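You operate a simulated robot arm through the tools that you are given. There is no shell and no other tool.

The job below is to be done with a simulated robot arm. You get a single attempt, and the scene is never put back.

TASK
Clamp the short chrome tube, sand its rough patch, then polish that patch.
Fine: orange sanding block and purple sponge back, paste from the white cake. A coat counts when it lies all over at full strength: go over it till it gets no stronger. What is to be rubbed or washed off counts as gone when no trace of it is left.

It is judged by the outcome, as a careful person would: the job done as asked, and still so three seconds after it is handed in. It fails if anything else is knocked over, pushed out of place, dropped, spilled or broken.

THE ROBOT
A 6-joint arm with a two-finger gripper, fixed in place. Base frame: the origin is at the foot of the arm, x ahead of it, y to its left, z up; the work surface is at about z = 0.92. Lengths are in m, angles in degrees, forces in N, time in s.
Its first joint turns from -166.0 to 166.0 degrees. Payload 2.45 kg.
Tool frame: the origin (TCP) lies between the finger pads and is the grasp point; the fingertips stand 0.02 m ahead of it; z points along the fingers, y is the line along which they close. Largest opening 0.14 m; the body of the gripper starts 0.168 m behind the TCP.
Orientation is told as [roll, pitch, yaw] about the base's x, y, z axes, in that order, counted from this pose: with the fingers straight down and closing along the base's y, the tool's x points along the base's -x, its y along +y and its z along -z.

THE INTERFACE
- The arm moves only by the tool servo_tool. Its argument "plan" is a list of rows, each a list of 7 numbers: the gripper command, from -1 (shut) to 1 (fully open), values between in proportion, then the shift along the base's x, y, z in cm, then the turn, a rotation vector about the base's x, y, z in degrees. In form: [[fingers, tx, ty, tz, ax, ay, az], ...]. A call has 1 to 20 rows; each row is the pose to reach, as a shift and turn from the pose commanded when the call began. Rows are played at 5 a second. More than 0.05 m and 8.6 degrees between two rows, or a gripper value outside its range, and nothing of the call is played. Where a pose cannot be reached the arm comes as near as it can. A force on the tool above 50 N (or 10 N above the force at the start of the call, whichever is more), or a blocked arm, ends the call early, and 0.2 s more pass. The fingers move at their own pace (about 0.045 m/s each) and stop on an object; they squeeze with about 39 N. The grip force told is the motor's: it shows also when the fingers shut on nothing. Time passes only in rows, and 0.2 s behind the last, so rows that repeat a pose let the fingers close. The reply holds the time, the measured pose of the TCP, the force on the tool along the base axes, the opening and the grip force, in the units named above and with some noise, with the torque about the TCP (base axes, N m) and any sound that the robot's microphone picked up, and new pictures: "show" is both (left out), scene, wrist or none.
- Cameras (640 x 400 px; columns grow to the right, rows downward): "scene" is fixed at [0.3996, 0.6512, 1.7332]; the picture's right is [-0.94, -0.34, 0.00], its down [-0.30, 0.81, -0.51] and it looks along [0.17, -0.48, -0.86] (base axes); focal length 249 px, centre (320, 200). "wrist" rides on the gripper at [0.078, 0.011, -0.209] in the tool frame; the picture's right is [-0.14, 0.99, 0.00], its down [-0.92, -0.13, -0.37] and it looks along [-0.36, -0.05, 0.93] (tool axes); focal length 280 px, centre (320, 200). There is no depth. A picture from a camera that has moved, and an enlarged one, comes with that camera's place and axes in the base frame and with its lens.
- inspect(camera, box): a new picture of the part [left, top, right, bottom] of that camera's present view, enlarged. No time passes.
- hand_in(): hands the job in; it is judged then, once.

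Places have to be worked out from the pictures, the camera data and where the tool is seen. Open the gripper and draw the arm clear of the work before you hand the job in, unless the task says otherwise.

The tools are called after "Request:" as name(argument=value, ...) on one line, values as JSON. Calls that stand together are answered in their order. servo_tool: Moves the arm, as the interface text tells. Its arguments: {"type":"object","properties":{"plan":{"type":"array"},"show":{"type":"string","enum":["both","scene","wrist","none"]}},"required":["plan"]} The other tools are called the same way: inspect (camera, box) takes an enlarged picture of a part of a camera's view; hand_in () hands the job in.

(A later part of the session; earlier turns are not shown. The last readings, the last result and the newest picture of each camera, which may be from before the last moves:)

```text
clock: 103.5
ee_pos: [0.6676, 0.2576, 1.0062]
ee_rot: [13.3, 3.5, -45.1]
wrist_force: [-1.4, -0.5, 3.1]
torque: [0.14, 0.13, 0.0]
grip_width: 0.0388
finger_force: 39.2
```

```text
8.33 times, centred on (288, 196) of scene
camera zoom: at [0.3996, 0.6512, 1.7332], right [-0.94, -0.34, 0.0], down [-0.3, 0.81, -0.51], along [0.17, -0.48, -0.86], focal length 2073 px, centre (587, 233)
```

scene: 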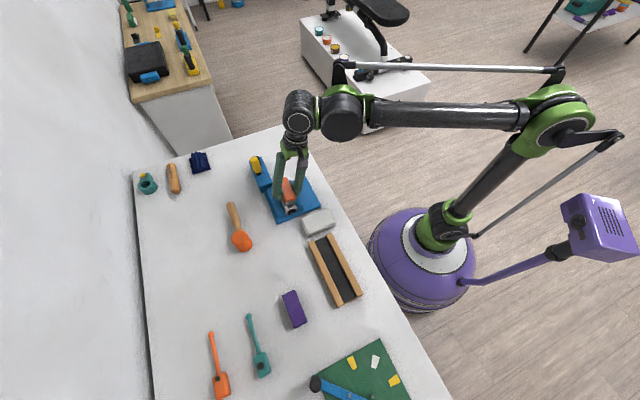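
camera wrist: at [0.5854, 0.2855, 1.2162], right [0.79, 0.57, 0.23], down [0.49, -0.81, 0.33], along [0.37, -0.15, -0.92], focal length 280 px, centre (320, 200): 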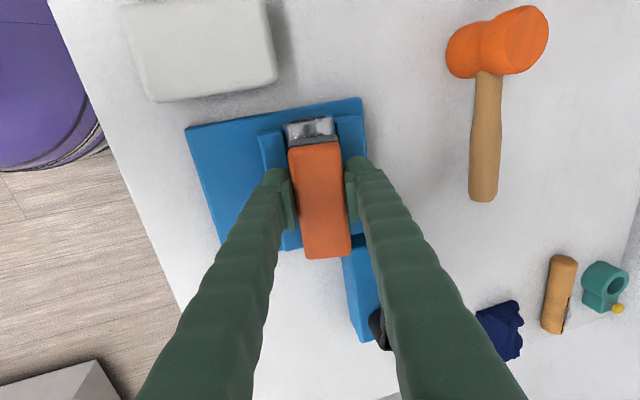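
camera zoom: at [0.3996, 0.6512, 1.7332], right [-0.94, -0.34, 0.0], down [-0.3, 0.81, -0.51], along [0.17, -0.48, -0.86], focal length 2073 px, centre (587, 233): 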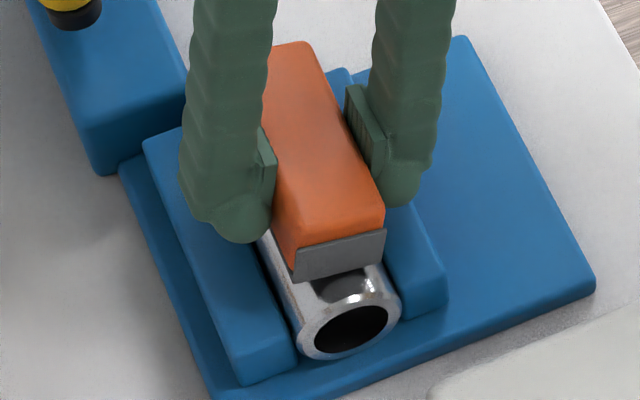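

The lift was refused for too large a step, so I repeat it with smaller ones.

Request:
servo_tool(plan=[[-1, 0, 0, 2, 0, 0, 0], [-1, 1, -1, 5, -3, 2, 0], [-1, 2.2, -2.2, 8, -6, 4, 0], [-1, 4, -4, 10.5, -9, 6, -0.4], [-1, 5.9, -5.9, 11.6, -11.5, 7.4, -0.8], [-1, 5.9, -5.9, 11.6, -11.5, 7.4, -0.8]])

Request:
inspect(camera="wrist", box=[285, 30, 355, 140])

Request:
inspect(camera="scene", box=[272, 172, 304, 220])

```text
clock: 104.9
ee_pos: [0.7272, 0.201, 1.122]
ee_rot: [-0.2, 0.3, -46.4]
wrist_force: [-0.7, 0.1, -1.0]
torque: [0.02, -0.01, 0.01]
grip_width: 0.0386
finger_force: 38.4
camera wrist: at [0.682, 0.2631, 1.3316], right [0.81, 0.58, 0.0], down [0.54, -0.76, 0.36], along [0.21, -0.3, -0.93], focal length 280 px, centre (320, 200)
```

scene: 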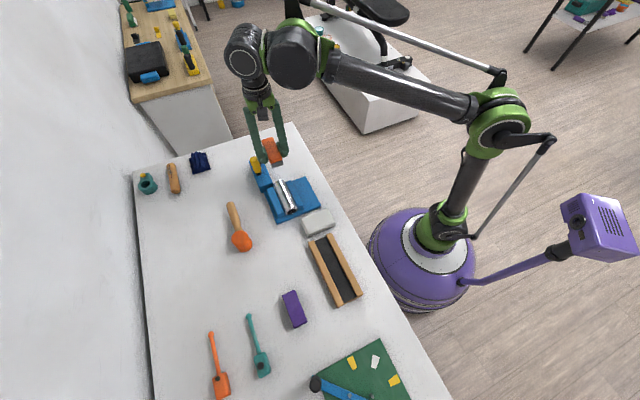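
wrist: 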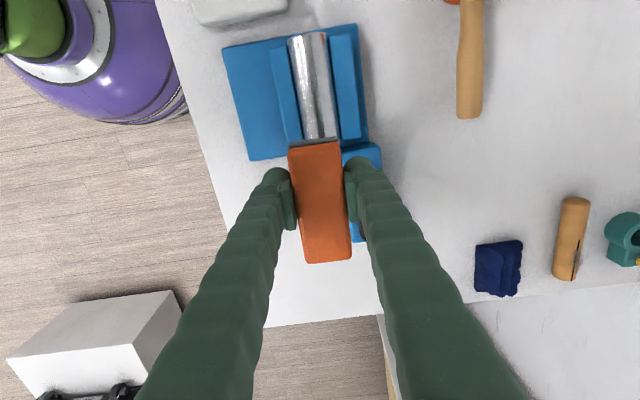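

```text
3.64 times, centred on (320, 85) of wrist
camera zoom: at [0.682, 0.2631, 1.3316], right [0.81, 0.58, 0.0], down [0.54, -0.76, 0.36], along [0.21, -0.3, -0.93], focal length 1020 px, centre (320, 618)
```

zoom: 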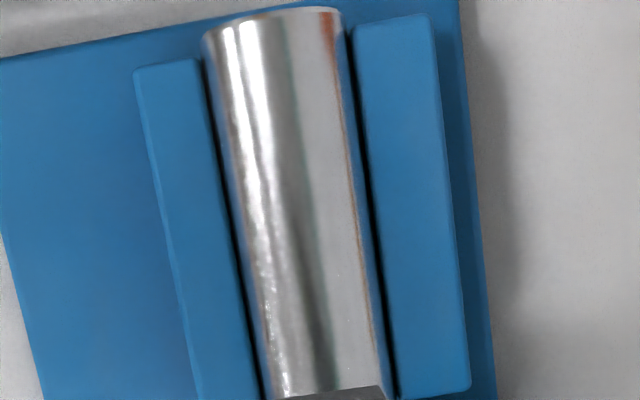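

```text
8.33 times, centred on (288, 196) of scene
camera zoom: at [0.3996, 0.6512, 1.7332], right [-0.94, -0.34, 0.0], down [-0.3, 0.81, -0.51], along [0.17, -0.48, -0.86], focal length 2073 px, centre (587, 233)
```

zoom: 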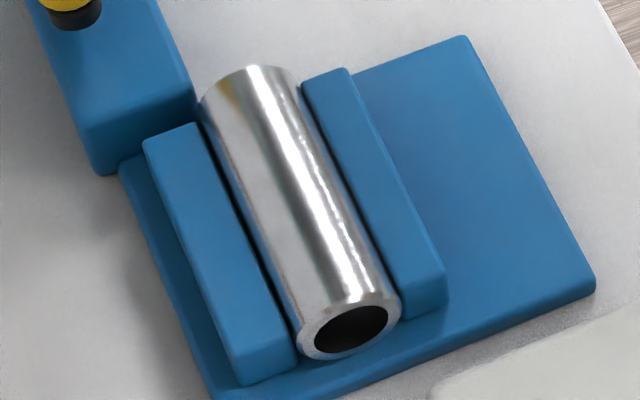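

I zoom right in on the tube's surface sections for remaining roughness.

Request:
inspect(camera="wrist", box=[292, 32, 332, 62])

Request:
inspect(camera="wrist", box=[294, 60, 334, 90])

Request:
inspect(camera="wrist", box=[298, 88, 342, 121])

Request:
inspect(camera="wrist", box=[300, 112, 344, 145])

```text
13.33 times, centred on (312, 47) of wrist
camera zoom: at [0.682, 0.2631, 1.3316], right [0.81, 0.58, 0.0], down [0.54, -0.76, 0.36], along [0.21, -0.3, -0.93], focal length 3738 px, centre (427, 2240)
```

zoom: 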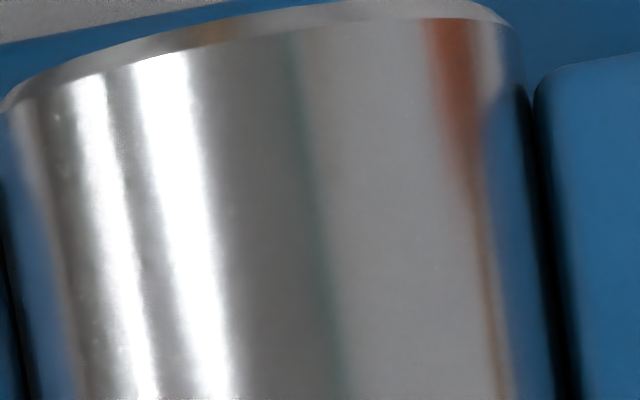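

```text
13.33 times, centred on (314, 75) of wrist
camera zoom: at [0.682, 0.2631, 1.3316], right [0.81, 0.58, 0.0], down [0.54, -0.76, 0.36], along [0.21, -0.3, -0.93], focal length 3738 px, centre (400, 1867)
```

zoom: 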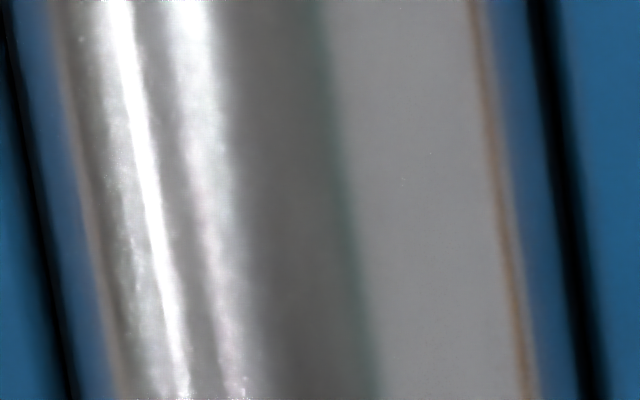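

```text
12.12 times, centred on (320, 104) of wrist
camera zoom: at [0.682, 0.2631, 1.3316], right [0.81, 0.58, 0.0], down [0.54, -0.76, 0.36], along [0.21, -0.3, -0.93], focal length 3399 px, centre (320, 1358)
```

zoom: 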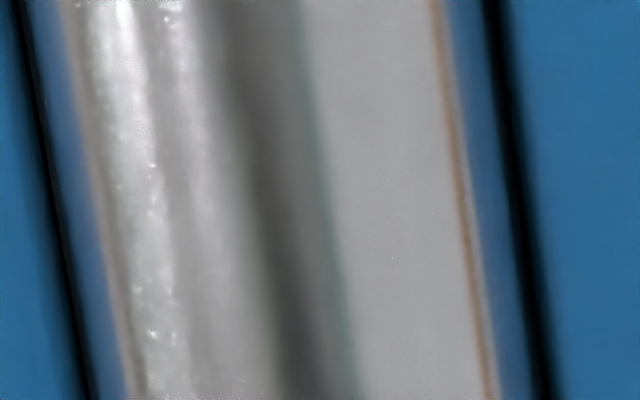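

```text
12.12 times, centred on (322, 128) of wrist
camera zoom: at [0.682, 0.2631, 1.3316], right [0.81, 0.58, 0.0], down [0.54, -0.76, 0.36], along [0.21, -0.3, -0.93], focal length 3399 px, centre (296, 1067)
```

zoom: 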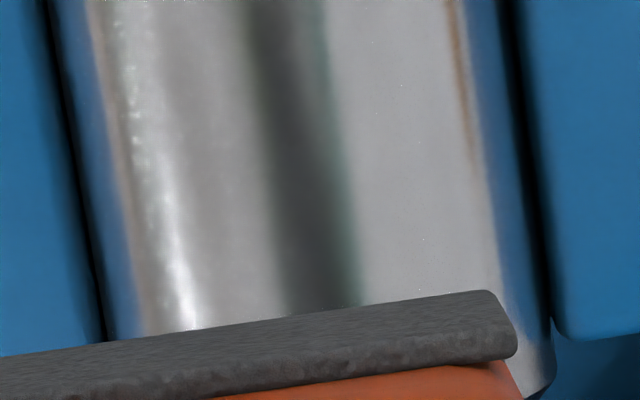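

The patch's mottling is gone in the middle; what's left in the highlights looks like speckle noise seen also on the untouched near end. To be thorough I sand once more flat on the corrected line with the block's pitch compensated (3.3°), then a right-tilted pass.

Request:
servo_tool(plan=[[-1, -1.4, 1.5, -1.5, 0.8, 0.8, 0], [-1, -2.7, 3, -3, 1.6, 1.5, 0], [-1, -4.1, 4.5, -5, 2.37, 2.29, 0], [-1, -5.44, 6.02, -7.5, 2.37, 2.29, 0], [-1, -5.44, 6.02, -9.6, 2.37, 2.29, 0], [-1, -5.44, 6.02, -10.7, 2.37, 2.29, 0], [-1, -5.44, 6.02, -11.2, 2.37, 2.29, 0], [-1, -5.44, 6.02, -11.4, 2.37, 2.29, 0], [-1, -5.44, 6.02, -11.4, 2.37, 2.29, 0]], show="none")

```text
clock: 106.9
ee_pos: [0.6698, 0.2586, 1.0093]
ee_rot: [-0.2, 3.6, -46.4]
wrist_force: [-0.2, 0.5, -1.0]
torque: [0.03, 0.03, 0.01]
grip_width: 0.0388
finger_force: 39.2
```

Not yet touching at z = 1.009. I correct 2.5 mm sideways and lower to contact.

Request:
servo_tool(plan=[[-1, 0.25, 0.25, -0.05, 0, 0, 0], [-1, 0.25, 0.25, -0.15, 0, 0, 0], [-1, 0.25, 0.25, -0.25, 0, 0, 0], [-1, 0.25, 0.25, -0.3, 0, 0, 0], [-1, 0.25, 0.25, -0.3, 0, 0, 0]], show="none")

```text
clock: 108.1
ee_pos: [0.6733, 0.2628, 1.0069]
ee_rot: [-0.2, 3.7, -46.5]
wrist_force: [0.2, -0.3, -0.8]
torque: [0.01, -0.01, 0.0]
grip_width: 0.0385
finger_force: 38.6
```

Still free; a few more small steps down.

Request:
servo_tool(plan=[[-1, 0, 0, -0.1, 0, 0, 0], [-1, 0, 0, -0.2, 0, 0, 0], [-1, 0, 0, -0.25, 0, 0, 0], [-1, 0, 0, -0.25, 0, 0, 0]], show="wrist")

Request:
inspect(camera="scene", box=[255, 150, 315, 220])

```text
clock: 109.1
ee_pos: [0.6738, 0.2612, 1.0051]
ee_rot: [-0.2, 3.7, -46.4]
wrist_force: [3.7, 5.9, 27.5]
torque: [0.04, -0.2, 0.02]
grip_width: 0.0388
finger_force: 38.6
camera wrist: at [0.6366, 0.3155, 1.2186], right [0.81, 0.58, -0.01], down [0.56, -0.77, 0.31], along [0.17, -0.26, -0.95], focal length 280 px, centre (320, 200)
```

wrist: 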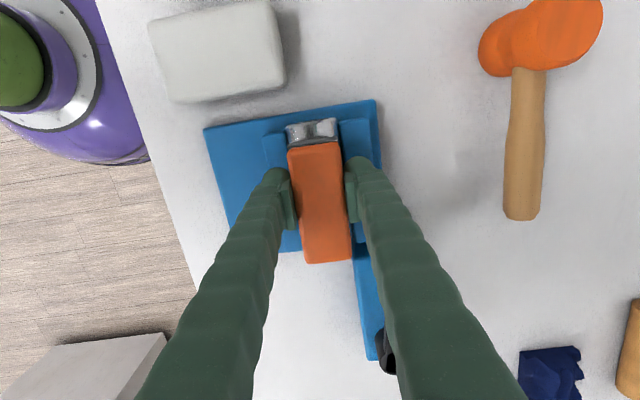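

```text
5.71 times, centred on (285, 185) of scene
camera zoom: at [0.3996, 0.6512, 1.7332], right [-0.94, -0.34, 0.0], down [-0.3, 0.81, -0.51], along [0.17, -0.48, -0.86], focal length 1421 px, centre (520, 286)
```

zoom: 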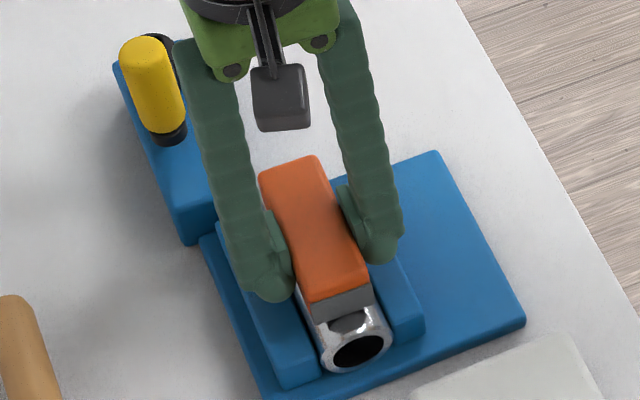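

Flat contact now, evenly balanced (27 N, almost no torque). I ease by 0.5 mm and stroke.

Request:
servo_tool(plan=[[-1, 0, 0, 0.06, 0, 0, 0], [-1, 0.7, -0.72, 0.06, 0, 0, 0], [-1, 1.4, -1.45, 0.06, 0, 0, 0], [-1, 2.1, -2.17, 0.06, 0, 0, 0], [-1, 1.4, -1.45, 0.06, 0, 0, 0], [-1, 0.7, -0.72, 0.06, 0, 0, 0], [-1, 0, 0, 0.04, 0, 0, 0], [-1, -0.7, 0.72, 0.04, 0, 0, 0], [-1, -1.4, 1.45, 0.04, 0, 0, 0], [-1, -2.1, 2.17, 0.04, 0, 0, 0], [-1, -1.4, 1.45, 0.04, 0, 0, 0], [-1, -0.7, 0.72, 0.02, 0, 0, 0], [-1, 0, 0, 0.02, 0, 0, 0], [-1, 0.7, -0.72, 0.02, 0, 0, 0], [-1, 1.4, -1.45, 0.02, 0, 0, 0], [-1, 0.7, -0.72, 0.02, 0, 0, 0], [-1, 0, 0, 0.0, 0, 0, 0], [-1, -0.7, 0.72, 0.0, 0, 0, 0], [-1, -1.4, 1.45, 0.0, 0, 0, 0], [-1, 0, 0, 0.0, 0, 0, 0]], show="none")

```text
clock: 113.3
ee_pos: [0.672, 0.2618, 1.0039]
ee_rot: [-0.2, 3.7, -46.4]
wrist_force: [-0.6, -0.3, 0.7]
torque: [-0.02, -0.02, 0.01]
grip_width: 0.0386
finger_force: 39.3
```

Next the right-tilted pass: lift, tilt 13° to the other side, shift 8 mm, and lower to contact.

Request:
servo_tool(plan=[[-1, 0, 0, 0.8, 0, 0, 0], [-1, 0.27, 0.27, 0.8, -4.5, 4.7, 0], [-1, 0.55, 0.54, 0.8, -9.04, 9.35, 0], [-1, 0.55, 0.54, 0.4, -9.04, 9.35, 0], [-1, 0.55, 0.54, 0.2, -9.04, 9.35, 0], [-1, 0.53, 0.52, 0.1, -9.04, 9.35, 0], [-1, 0.53, 0.52, 0.1, -9.04, 9.35, 0]], show="none")

```text
clock: 114.9
ee_pos: [0.6786, 0.2665, 1.0056]
ee_rot: [-13.3, 3.5, -47.2]
wrist_force: [0.7, 1.7, 1.8]
torque: [-0.11, -0.13, 0.07]
grip_width: 0.0385
finger_force: 39.2
```

Contact is just starting here. I press 0.8 mm more and stroke, keeping clear of the crank box at the far end.

Request:
servo_tool(plan=[[-1, -0.02, -0.02, -0.08, 0, 0, 0], [-1, 0.7, -0.72, -0.08, 0, 0, 0], [-1, 1.4, -1.45, -0.08, 0, 0, 0], [-1, 0.7, -0.72, -0.08, 0, 0, 0], [-1, 0, 0, -0.08, 0, 0, 0], [-1, -0.7, 0.72, -0.08, 0, 0, 0], [-1, -1.4, 1.45, -0.08, 0, 0, 0], [-1, -2.1, 2.17, -0.1, 0, 0, 0], [-1, -1.4, 1.45, -0.1, 0, 0, 0], [-1, -0.7, 0.72, -0.1, 0, 0, 0], [-1, 0, 0, -0.12, 0, 0, 0], [-1, 0.7, -0.72, -0.12, 0, 0, 0], [-1, 1.4, -1.45, -0.12, 0, 0, 0], [-1, 0.7, -0.72, -0.12, 0, 0, 0], [-1, 0, 0, -0.12, 0, 0, 0], [-1, -0.7, 0.72, -0.14, 0, 0, 0], [-1, -1.4, 1.45, -0.14, 0, 0, 0], [-1, -2.1, 2.17, -0.14, 0, 0, 0], [-1, -1, 1, -0.14, 0, 0, 0], [-1, 0, 0, -0.14, 0, 0, 0]], show="none")

Request:
servo_tool(plan=[[-1, 0, 0, 2, 0, 0, 0], [-1, 1, -1, 5, 2, -2, 0], [-1, 2.2, -2.2, 8, 4, -5, 0], [-1, 3.5, -4, 10.5, 5.5, -8, 0.4], [-1, 4.9, -6.2, 11.8, 6.7, -11.6, 0.8], [-1, 4.9, -6.2, 11.8, 6.7, -11.6, 0.8]])

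Request:
inspect(camera="wrist", box=[285, 30, 355, 140])

Request:
inspect(camera="scene", box=[272, 172, 304, 220])

```text
clock: 119.1
ee_pos: [0.6771, 0.2671, 1.0025]
ee_rot: [-13.2, 3.5, -47.2]
wrist_force: [-0.4, 5.2, 11.8]
torque: [0.55, 0.34, -0.13]
grip_width: 0.0386
finger_force: 38.8
```

```text
clock: 120.5
ee_pos: [0.7279, 0.2037, 1.1209]
ee_rot: [-0.2, 0.4, -46.0]
wrist_force: [-0.1, 1.0, -0.6]
torque: [-0.02, -0.02, -0.01]
grip_width: 0.0386
finger_force: 39.1
camera wrist: at [0.6822, 0.2665, 1.3302], right [0.81, 0.59, 0.0], down [0.55, -0.75, 0.36], along [0.21, -0.3, -0.93], focal length 280 px, centre (320, 200)
```

scene: 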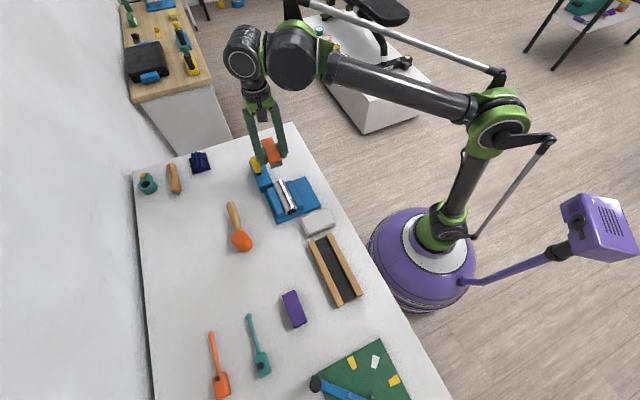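
wrist: 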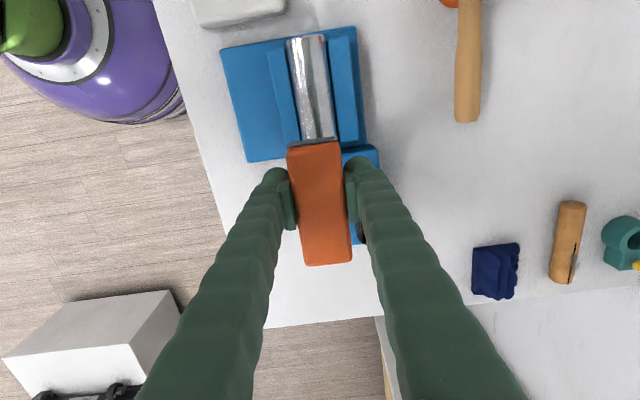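

```text
3.64 times, centred on (320, 85) of wrist
camera zoom: at [0.6822, 0.2665, 1.3302], right [0.81, 0.59, 0.0], down [0.55, -0.75, 0.36], along [0.21, -0.3, -0.93], focal length 1020 px, centre (320, 618)
```

zoom: 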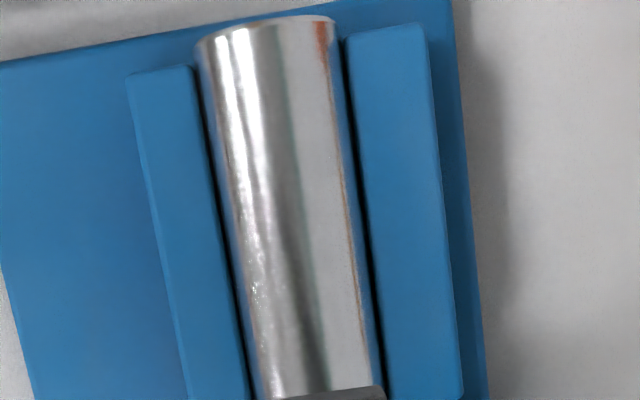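

```text
8.33 times, centred on (288, 196) of scene
camera zoom: at [0.3996, 0.6512, 1.7332], right [-0.94, -0.34, 0.0], down [-0.3, 0.81, -0.51], along [0.17, -0.48, -0.86], focal length 2073 px, centre (587, 233)
```

zoom: 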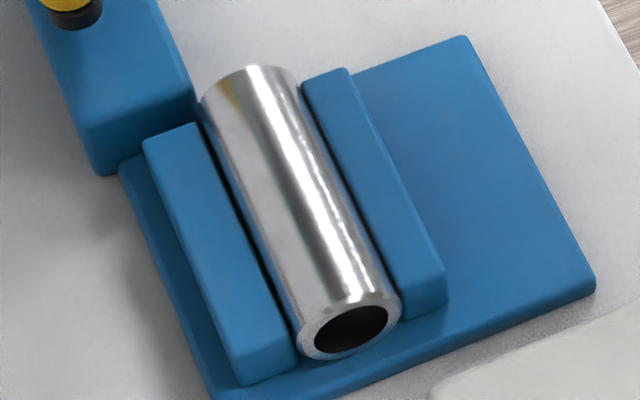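

The top and right are smooth. A narrow speckled line remains further round on the left flank, so I zoom there.

Request:
inspect(camera="wrist", box=[296, 84, 328, 108])

Request:
inspect(camera="wrist", box=[290, 40, 322, 64])

Request:
inspect(camera="scene", box=[284, 184, 300, 204])

```text
16.00 times, centred on (312, 96) of wrist
camera zoom: at [0.6822, 0.2665, 1.3302], right [0.81, 0.59, 0.0], down [0.55, -0.75, 0.36], along [0.21, -0.3, -0.93], focal length 4486 px, centre (448, 1864)
```

zoom: 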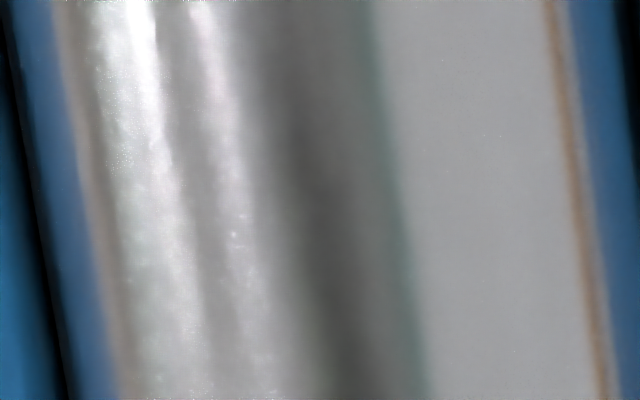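

```text
16.00 times, centred on (306, 52) of wrist
camera zoom: at [0.6822, 0.2665, 1.3302], right [0.81, 0.59, 0.0], down [0.55, -0.75, 0.36], along [0.21, -0.3, -0.93], focal length 4486 px, centre (544, 2568)
```

zoom: 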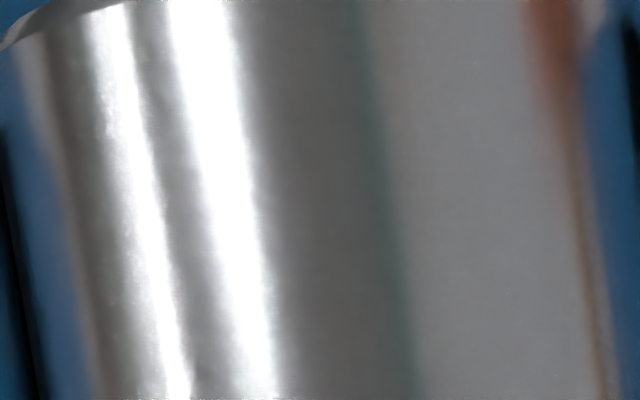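

```text
16.00 times, centred on (292, 194) of scene
camera zoom: at [0.3996, 0.6512, 1.7332], right [-0.94, -0.34, 0.0], down [-0.3, 0.81, -0.51], along [0.17, -0.48, -0.86], focal length 3979 px, centre (768, 296)
```

zoom: 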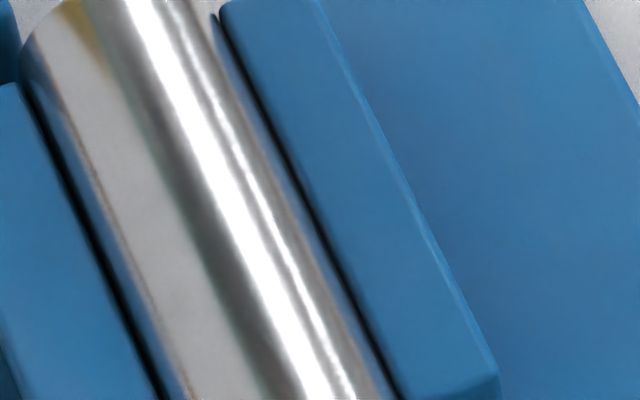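

At this magnification the sanded surface looks uniformly smooth, so sanding is done. I carry the block back over its home spot (0.611, 0.478), with the pitch corrected by 3.3° so that it lands flat.

Request:
servo_tool(plan=[[-1, -0.5, 2, 2, 0, 0, 0], [-1, -1.8, 5.5, 4, 0, 0, 0], [-1, -3.3, 9.5, 4, 0, 0, 0], [-1, -4.8, 13.5, 4, 0, 0, 0], [-1, -6.3, 17.5, 4, 0, 0, 0], [-1, -7.8, 21, 4, 0.8, 0.8, 0], [-1, -9.5, 24.5, 2, 1.6, 1.5, 0], [-1, -11.7, 27.45, -1, 2.37, 2.29, 0], [-1, -11.7, 27.45, -5, 2.37, 2.29, 0], [-1, -11.7, 27.45, -9, 2.37, 2.29, 0], [-1, -11.7, 27.45, -13, 2.37, 2.29, 0], [-1, -11.7, 27.45, -15.5, 2.37, 2.29, 0], [-1, -11.7, 27.45, -15.5, 2.37, 2.29, 0]])

Request:
inspect(camera="scene", box=[225, 220, 315, 300])

```text
clock: 123.3
ee_pos: [0.6126, 0.4784, 0.9651]
ee_rot: [-0.2, 3.6, -46.0]
wrist_force: [1.2, 0.2, -1.5]
torque: [0.02, 0.03, 0.04]
grip_width: 0.0384
finger_force: 39.4
camera wrist: at [0.5765, 0.5329, 1.1784], right [0.81, 0.59, -0.01], down [0.56, -0.77, 0.31], along [0.17, -0.26, -0.95], focal length 280 px, centre (320, 200)
```

scene: 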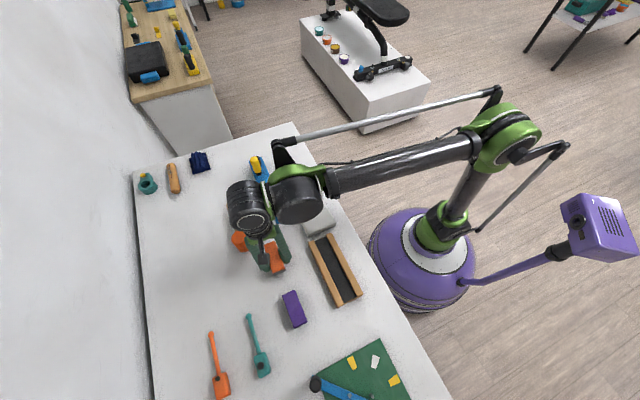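
wrist: 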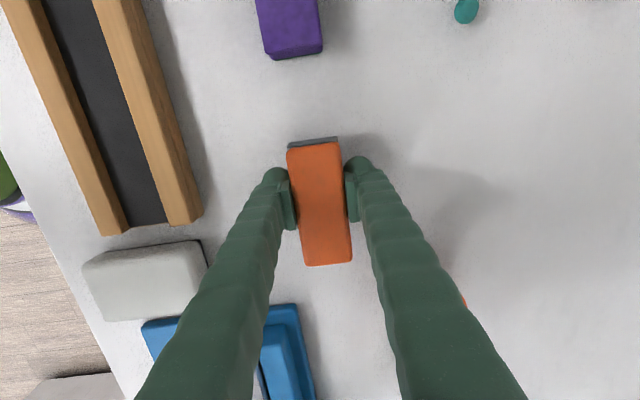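

```text
5.00 times, centred on (270, 260) of scene
camera zoom: at [0.3996, 0.6512, 1.7332], right [-0.94, -0.34, 0.0], down [-0.3, 0.81, -0.51], along [0.17, -0.48, -0.86], focal length 1244 px, centre (570, -100)
```

zoom: 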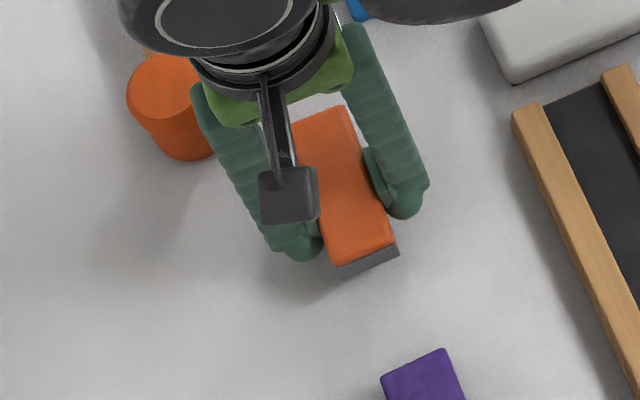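

The block hangs about 2 cm above its spot. I lower it in small steps until the table is felt.

Request:
servo_tool(plan=[[-1, 0, 0, -0.7, 0, 0, 0], [-1, 0, 0, -1.2, 0, 0, 0], [-1, 0, 0, -1.5, 0, 0, 0], [-1, 0, 0, -1.7, 0, 0, 0], [-1, 0, 0, -1.7, 0, 0, 0]], show="none")

Request:
servo_tool(plan=[[-1, 0, 0, -0.1, 0, 0, 0], [-1, 0, 0, -0.2, 0, 0, 0], [-1, 0, 0, -0.3, 0, 0, 0], [-1, 0, 0, -0.3, 0, 0, 0]], show="none")

```text
clock: 124.5
ee_pos: [0.6114, 0.4799, 0.9484]
ee_rot: [-0.2, 3.6, -46.0]
wrist_force: [-0.3, 0.5, -0.8]
torque: [0.0, 0.01, 0.01]
grip_width: 0.0386
finger_force: 39.2
```

```text
clock: 125.5
ee_pos: [0.6117, 0.4801, 0.9465]
ee_rot: [-0.2, 3.6, -46.0]
wrist_force: [0.0, 0.5, -1.0]
torque: [0.01, 0.03, 0.0]
grip_width: 0.0385
finger_force: 38.3
```

No contact yet at z = 0.9465. I continue down a little.

Request:
servo_tool(plan=[[-1, 0, 0, -0.1, 0, 0, 0], [-1, 0, 0, -0.2, 0, 0, 0], [-1, 0, 0, -0.25, 0, 0, 0], [-1, 0, 0, -0.25, 0, 0, 0]], show="none")

```text
clock: 126.5
ee_pos: [0.6102, 0.479, 0.9427]
ee_rot: [-0.2, 3.7, -46.0]
wrist_force: [-0.4, -0.4, -0.3]
torque: [0.02, 0.0, 0.0]
grip_width: 0.0387
finger_force: 39.0
```

The fingertips are now close to the table too, so I look before going further.

Request:
inspect(camera="scene", box=[240, 230, 310, 290])

Request:
inspect(camera="wrist", box=[260, 120, 380, 280])

```text
6.67 times, centred on (275, 260) of scene
camera zoom: at [0.3996, 0.6512, 1.7332], right [-0.94, -0.34, 0.0], down [-0.3, 0.81, -0.51], along [0.17, -0.48, -0.86], focal length 1658 px, centre (620, -200)
```

zoom: 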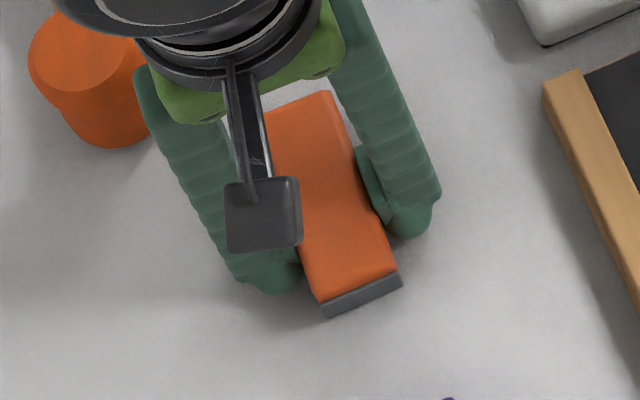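

```text
2.50 times, centred on (320, 200) of wrist
camera zoom: at [0.5743, 0.5327, 1.1571], right [0.81, 0.59, -0.01], down [0.56, -0.77, 0.31], along [0.17, -0.26, -0.95], focal length 701 px, centre (320, 200)
```

zoom: 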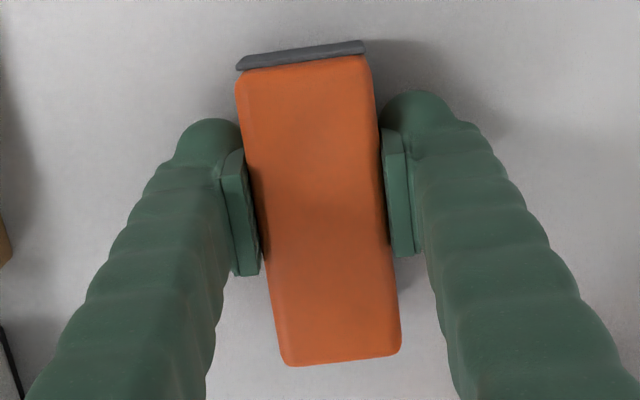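

The block is within a few millimetres of the table. I lower 2 mm more, gently.

Request:
servo_tool(plan=[[-1, 0, 0, -0.05, 0, 0, 0], [-1, 0, 0, -0.1, 0, 0, 0], [-1, 0, 0, -0.15, 0, 0, 0], [-1, 0, 0, -0.15, 0, 0, 0]], show="none")

```text
clock: 127.5
ee_pos: [0.6105, 0.4789, 0.9427]
ee_rot: [-0.2, 3.7, -46.0]
wrist_force: [-0.1, 0.1, -0.9]
torque: [0.01, -0.02, -0.01]
grip_width: 0.0386
finger_force: 39.3
```

Still no force; one more millimetre.

Request:
servo_tool(plan=[[-1, 0, 0, -0.06, 0, 0, 0], [-1, 0, 0, -0.12, 0, 0, 0], [-1, 0, 0, -0.12, 0, 0, 0]], show="none")

```text
clock: 128.3
ee_pos: [0.61, 0.4787, 0.9417]
ee_rot: [-0.3, 3.6, -46.0]
wrist_force: [-0.4, -0.3, -0.9]
torque: [0.03, 0.0, 0.03]
grip_width: 0.0384
finger_force: 39.5
```

I go 0.8 mm lower and then open the fingers a little to set it down.

Request:
servo_tool(plan=[[-1, 0, 0, -0.08, 0, 0, 0], [-1, 0, 0, -0.08, 0, 0, 0]], show="none")

Request:
servo_tool(plan=[[-0.4, 0, 0, 0, 0, 0, 0], [-0.3, 0, 0, 0, 0, 0, 0], [-0.1, 0, 0, 0, 0, 0, 0], [0, 0, 0, 0, 0, 0, 0], [0, 0, 0, 3, 0, 0, 0], [0, 0, 0, 7, 0, 0, 0], [0, 0, 0, 11, -1, -1, 0], [0, 0, 0, 15, -2.37, -2.29, 0], [0, 0, 0, 15, -2.37, -2.29, 0]])

Request:
inspect(camera="wrist", box=[260, 100, 380, 280])

```text
clock: 128.9
ee_pos: [0.6081, 0.4783, 0.9417]
ee_rot: [-0.3, 3.6, -46.1]
wrist_force: [-0.6, 0.6, 6.8]
torque: [0.06, -0.12, -0.01]
grip_width: 0.0386
finger_force: 39.5
```

```text
clock: 130.9
ee_pos: [0.6131, 0.4782, 1.0894]
ee_rot: [-0.1, 0.3, -46.1]
wrist_force: [-0.2, -1.3, 0.7]
torque: [0.01, -0.04, -0.02]
grip_width: 0.0698
finger_force: 0.0
camera wrist: at [0.5676, 0.5412, 1.2973], right [0.81, 0.59, 0.0], down [0.55, -0.75, 0.36], along [0.21, -0.3, -0.93], focal length 280 px, centre (320, 200)
```

scene: 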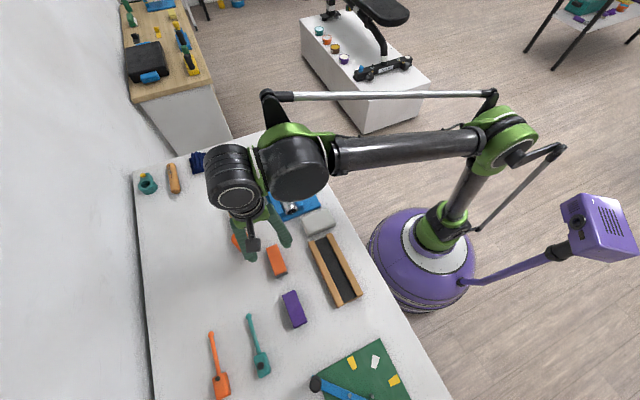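
wrist: 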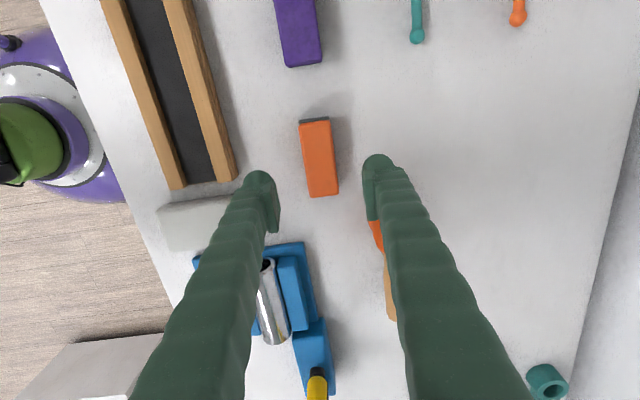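

```text
2.22 times, centred on (320, 190) of wrist
camera zoom: at [0.5676, 0.5412, 1.2973], right [0.81, 0.59, 0.0], down [0.55, -0.75, 0.36], along [0.21, -0.3, -0.93], focal length 623 px, centre (320, 222)
```

zoom: 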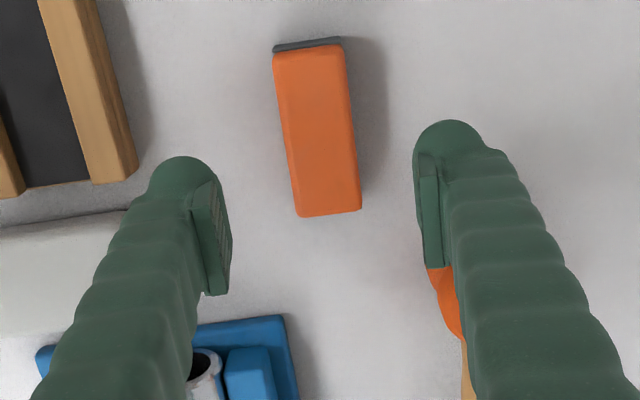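

The block is back exactly where it was. Next I go above the purple sponge, estimated at (0.500, 0.587).

Request:
servo_tool(plan=[[0, -3, 3, 0, 0, 0, 0], [0, -6, 6, 0, 0, 0, 0], [0, -9, 8.8, -1, 0, 0, 0], [0, -11.3, 10.9, -3, 0, 0, 0], [0, -11.3, 10.9, -6, 0, 0, 0], [0, -11.3, 10.9, -6, 0, 0, 0]])

Request:
inspect(camera="wrist", box=[220, 80, 420, 280])

```text
clock: 132.3
ee_pos: [0.4999, 0.5886, 1.0289]
ee_rot: [-0.3, 0.3, -46.0]
wrist_force: [-0.4, 0.3, 1.2]
torque: [0.03, 0.0, -0.03]
grip_width: 0.0703
finger_force: 0.0
camera wrist: at [0.454, 0.652, 1.2382], right [0.81, 0.59, 0.0], down [0.55, -0.75, 0.36], along [0.21, -0.3, -0.93], focal length 280 px, centre (320, 200)
```

scene: 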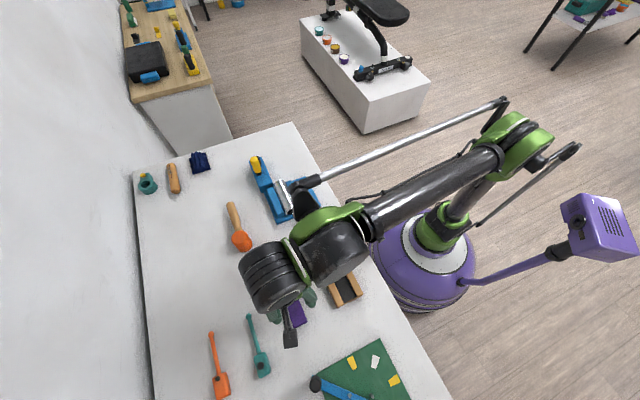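
wrist: 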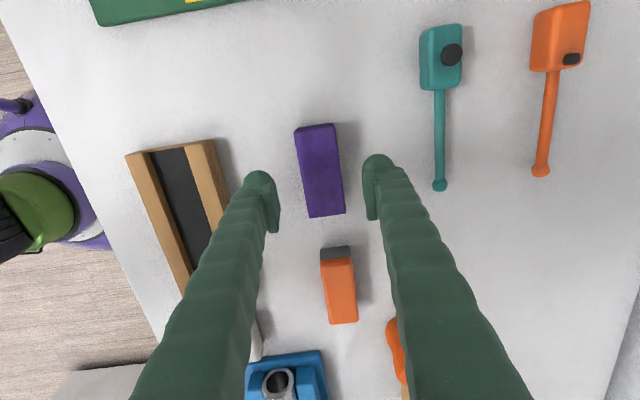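

```text
2.00 times, centred on (320, 180) of wrist
camera zoom: at [0.454, 0.652, 1.2382], right [0.81, 0.59, 0.0], down [0.55, -0.75, 0.36], along [0.21, -0.3, -0.93], focal length 561 px, centre (320, 240)
```

zoom: 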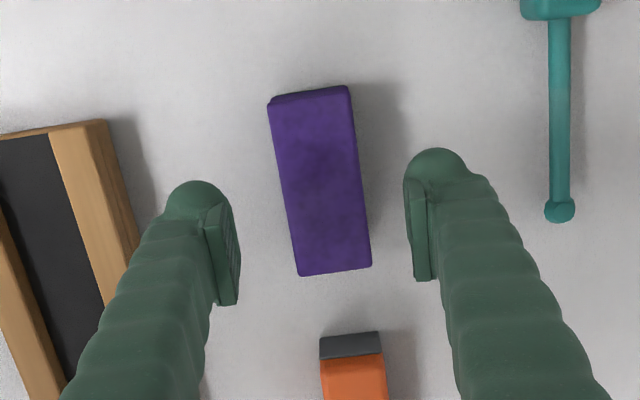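

The sponge is nearly centred (3 mm to correct). I descend to z ≈ 0.957 and grip it.

Request:
servo_tool(plan=[[0, -0.13, -0.3, -2.5, 0, 0, 0], [0, -0.13, -0.3, -5, 0, 0, 0], [0, -0.13, -0.3, -7.2, 0, 0, 0], [0, -0.13, -0.3, -7.2, 0, 0, 0], [-1, -0.13, -0.3, -7.2, 0, 0, 0], [-1, -0.13, -0.3, -7.2, 0, 0, 0], [-1, -0.13, -0.3, -7.2, 0, 0, 0], [-1, -0.13, -0.3, -7.2, 0, 0, 0], [-1, -0.13, -0.3, -7.2, 0, 0, 0]])

Request:
inspect(camera="wrist", box=[220, 80, 420, 280])

```text
clock: 134.3
ee_pos: [0.4963, 0.5848, 0.9563]
ee_rot: [-0.2, 0.3, -45.9]
wrist_force: [-0.1, -0.2, 0.2]
torque: [0.04, 0.0, 0.0]
grip_width: 0.0405
finger_force: 39.6
camera wrist: at [0.4522, 0.6484, 1.1657], right [0.81, 0.59, 0.0], down [0.55, -0.75, 0.36], along [0.21, -0.3, -0.93], focal length 280 px, centre (320, 200)
```

scene: 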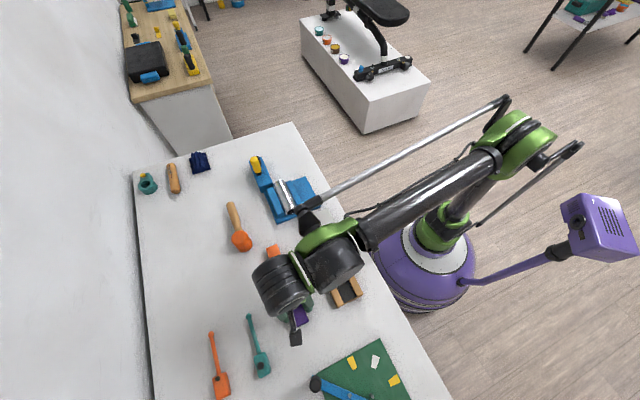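
wrist: 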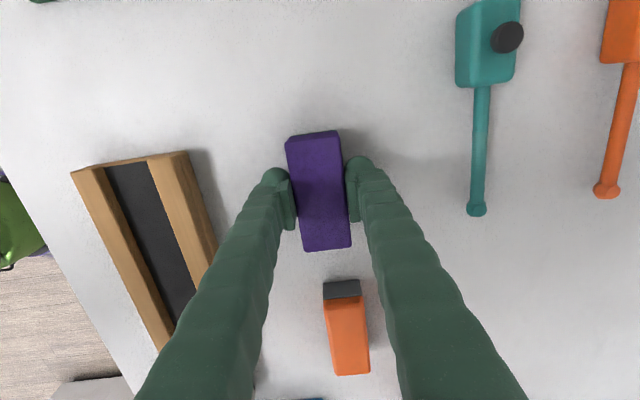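

```text
2.00 times, centred on (320, 180) of wrist
camera zoom: at [0.4522, 0.6484, 1.1657], right [0.81, 0.59, 0.0], down [0.55, -0.75, 0.36], along [0.21, -0.3, -0.93], focal length 561 px, centre (320, 240)
```

zoom: 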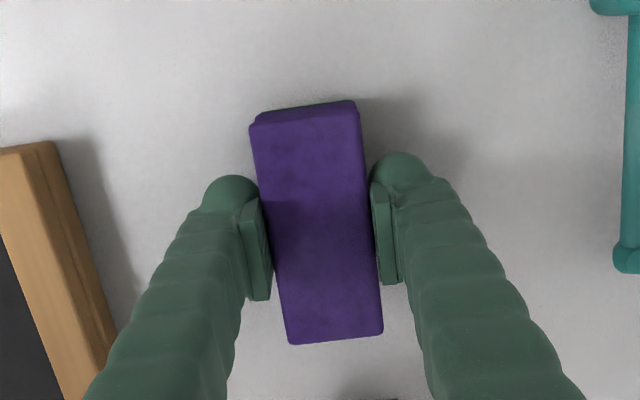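

Sponge held (40 mm; home pose (0.496, 0.585, 0.956)). The white cake is at about (0.533, 0.299), its neighbour the wooden channel close behind; I carry the sponge over, offset slightly toward the vice, and stop above.

Request:
servo_tool(plan=[[-1, 0, 0, 4, 0, 0, 0], [-1, 0, 0, 8, 0, 0, 0], [-1, 0, 0, 12, 0, 0, 0], [-1, 0, 0, 15, 0, 0, 0], [-1, 0.6, -4, 15, 0, 0, 0], [-1, 1.2, -8, 15, 0, 0, 0], [-1, 1.8, -12, 15, 0, 0, 0], [-1, 2.4, -16, 15, 0, 0, 0], [-1, 3, -20, 15, 0, 0, 0], [-1, 3.7, -24, 15, 0, 0, 0], [-1, 4.3, -28, 15, 0, 0, 0], [-1, 4.6, -29.6, 12, 0, 0, 0], [-1, 4.6, -29.6, 12, 0, 0, 0]])

Request:
inspect(camera="wrist", box=[180, 60, 440, 300])

Request:
inspect(camera="scene", box=[255, 150, 355, 250])

```text
clock: 137.1
ee_pos: [0.5417, 0.2885, 1.0789]
ee_rot: [-0.2, 0.5, -45.9]
wrist_force: [0.0, -0.2, -1.3]
torque: [0.02, -0.01, -0.02]
grip_width: 0.0404
finger_force: 38.7
camera wrist: at [0.4965, 0.3517, 1.2886], right [0.81, 0.59, 0.0], down [0.55, -0.75, 0.36], along [0.21, -0.3, -0.93], focal length 280 px, centre (320, 200)
```

scene: 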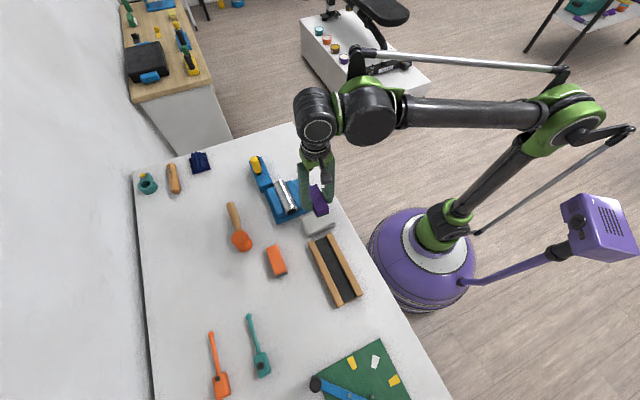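
wrist: 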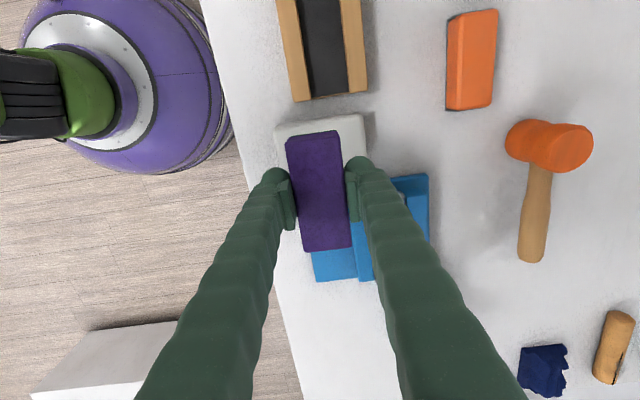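

```text
1.67 times, centred on (310, 180) of wrist
camera zoom: at [0.4965, 0.3517, 1.2886], right [0.81, 0.59, 0.0], down [0.55, -0.75, 0.36], along [0.21, -0.3, -0.93], focal length 467 px, centre (337, 233)
```

zoom: 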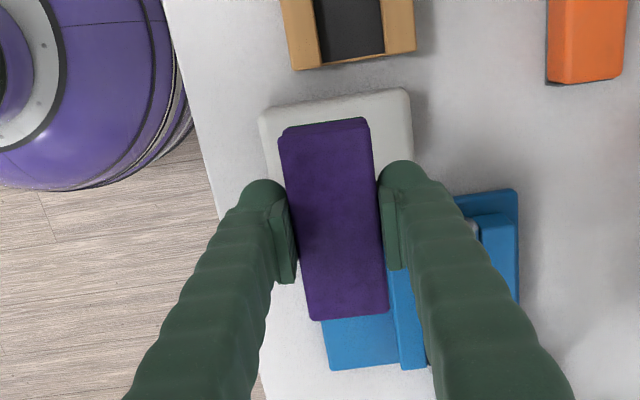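

```text
4.00 times, centred on (305, 200) of scene
camera zoom: at [0.3996, 0.6512, 1.7332], right [-0.94, -0.34, 0.0], down [-0.3, 0.81, -0.51], along [0.17, -0.48, -0.86], focal length 995 px, centre (380, 200)
```

zoom: 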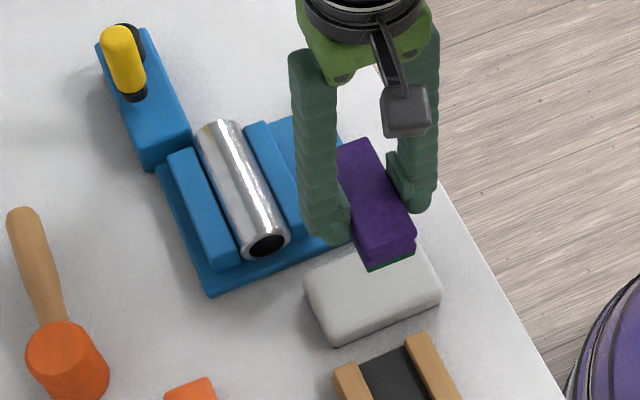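

The sponge is over the cake with ~2 cm to spare from the wooden channel. I shift 1 cm back to centre it on the cake and lower slowly to contact.

Request:
servo_tool(plan=[[-1, -0.6, 0.6, -2, 0, 0, 0], [-1, -0.6, 0.6, -4, 0, 0, 0], [-1, -0.6, 0.6, -6, 0, 0, 0], [-1, -0.6, 0.6, -7.2, 0, 0, 0], [-1, -0.6, 0.6, -7.2, 0, 0, 0]], show="none")

Request:
inspect(camera="scene", box=[280, 180, 350, 250])

Request:
inspect(camera="wrist", box=[180, 60, 440, 300])

```text
clock: 138.3
ee_pos: [0.5356, 0.2947, 1.0077]
ee_rot: [-0.3, 0.4, -46.0]
wrist_force: [-0.3, -0.1, -0.1]
torque: [-0.01, 0.01, 0.02]
grip_width: 0.0403
finger_force: 38.5
```

```text
5.71 times, centred on (315, 215) of scene
camera zoom: at [0.3996, 0.6512, 1.7332], right [-0.94, -0.34, 0.0], down [-0.3, 0.81, -0.51], along [0.17, -0.48, -0.86], focal length 1421 px, centre (349, 114)
```

zoom: 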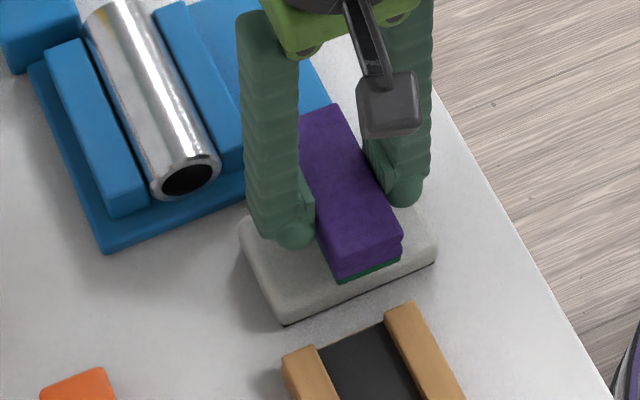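

```text
1.67 times, centred on (310, 180) of wrist
camera zoom: at [0.4909, 0.3578, 1.216], right [0.81, 0.59, 0.0], down [0.55, -0.75, 0.36], along [0.21, -0.3, -0.93], focal length 467 px, centre (337, 233)
```

zoom: 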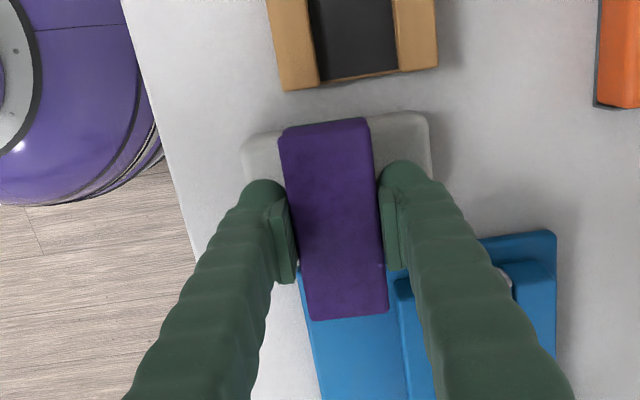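

Aligned well. I lower further in small steps to touch the cake.

Request:
servo_tool(plan=[[-1, 0, 0, -0.4, 0, 0, 0], [-1, 0, 0, -0.7, 0, 0, 0], [-1, 0, 0, -0.9, 0, 0, 0], [-1, 0, 0, -0.9, 0, 0, 0]], show="none")

Request:
servo_tool(plan=[[-1, 0, 0, -0.15, 0, 0, 0], [-1, 0, 0, -0.3, 0, 0, 0], [-1, 0, 0, -0.4, 0, 0, 0], [-1, 0, 0, -0.4, 0, 0, 0]], show="none")

```text
clock: 139.3
ee_pos: [0.5368, 0.2947, 0.9989]
ee_rot: [-0.2, 0.4, -46.0]
wrist_force: [0.3, 0.2, 0.1]
torque: [-0.03, -0.02, 0.01]
grip_width: 0.0404
finger_force: 39.0
```

```text
clock: 140.3
ee_pos: [0.5372, 0.2953, 0.9941]
ee_rot: [-0.2, 0.4, -46.0]
wrist_force: [-0.3, -0.3, -0.8]
torque: [0.03, 0.01, 0.0]
grip_width: 0.0405
finger_force: 39.3
```

Still free at z = 0.994; I go on in small steps.

Request:
servo_tool(plan=[[-1, 0, 0, -0.15, 0, 0, 0], [-1, 0, 0, -0.3, 0, 0, 0], [-1, 0, 0, -0.3, 0, 0, 0]], show="none")

Request:
servo_tool(plan=[[-1, 0, 0, -0.1, 0, 0, 0], [-1, 0, 0, -0.2, 0, 0, 0], [-1, 0, 0, -0.2, 0, 0, 0]], show="none")

```text
clock: 141.1
ee_pos: [0.5367, 0.2945, 0.99]
ee_rot: [-0.2, 0.3, -45.9]
wrist_force: [-0.7, 0.6, 0.5]
torque: [0.02, 0.02, 0.0]
grip_width: 0.0407
finger_force: 39.3
```

```text
clock: 141.9
ee_pos: [0.5367, 0.2951, 0.99]
ee_rot: [-0.1, 0.3, -46.0]
wrist_force: [8.4, 2.3, 34.2]
torque: [0.15, -0.15, -0.04]
grip_width: 0.0404
finger_force: 38.8
```

Touching with 34 N, more than needed. I ease off 1 mm and rub gently with small strokes to take up paste.

Request:
servo_tool(plan=[[-1, 0, 0, 0.1, 0, 0, 0], [-1, 0, 0, 0.1, 0, 0, 0]], show="none")

Request:
servo_tool(plan=[[-1, 0.25, 0.25, 0, 0, 0, 0], [-1, 0.5, 0.5, 0, 0, 0, 0], [-1, 0.25, 0.25, 0, 0, 0, 0], [-1, 0, 0, 0, 0, 0, 0], [-1, -0.25, -0.25, 0, 0, 0, 0], [-1, -0.5, -0.5, 0, 0, 0, 0], [-1, -0.25, -0.25, 0, 0, 0, 0], [-1, 0, 0, 0, 0, 0, 0]])

Request:
inspect(camera="scene", box=[280, 180, 350, 250])

```text
clock: 142.5
ee_pos: [0.5365, 0.2947, 0.9888]
ee_rot: [-0.1, 0.4, -46.0]
wrist_force: [5.8, 2.5, 18.7]
torque: [0.06, -0.1, -0.06]
grip_width: 0.0405
finger_force: 38.8
```

```text
clock: 144.3
ee_pos: [0.5358, 0.2937, 0.9905]
ee_rot: [-0.2, 0.2, -46.0]
wrist_force: [-5.9, -7.5, 12.6]
torque: [-0.33, 0.28, 0.0]
grip_width: 0.0403
finger_force: 39.4
camera wrist: at [0.4904, 0.3561, 1.199], right [0.81, 0.59, 0.0], down [0.55, -0.75, 0.36], along [0.21, -0.3, -0.93], focal length 280 px, centre (320, 200)
```

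scene: 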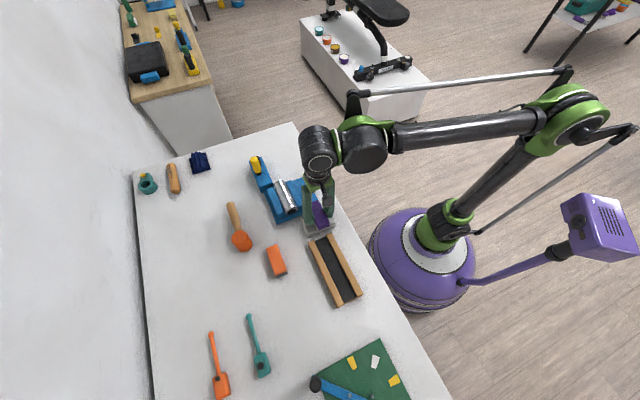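
wrist: 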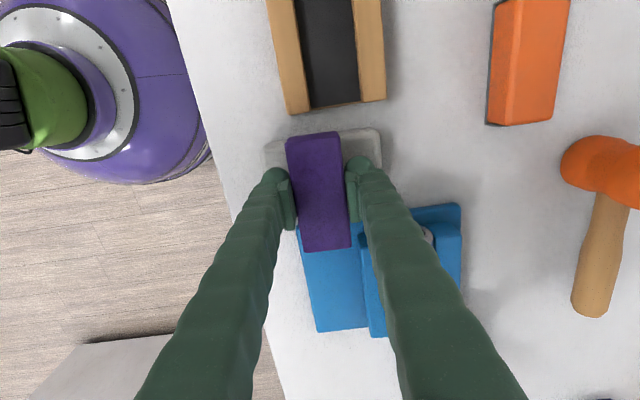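

```text
5.71 times, centred on (315, 215) of scene
camera zoom: at [0.3996, 0.6512, 1.7332], right [-0.94, -0.34, 0.0], down [-0.3, 0.81, -0.51], along [0.17, -0.48, -0.86], focal length 1421 px, centre (349, 114)
```

zoom: 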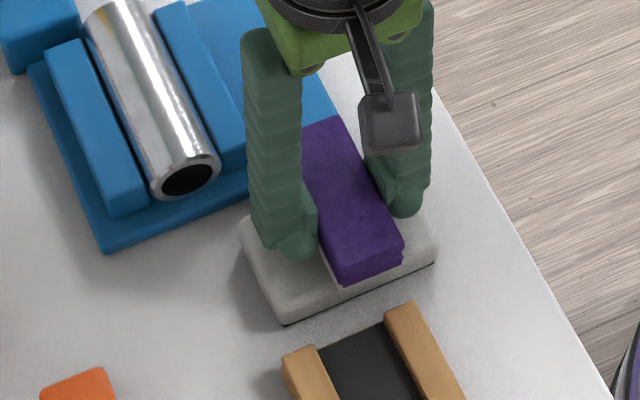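

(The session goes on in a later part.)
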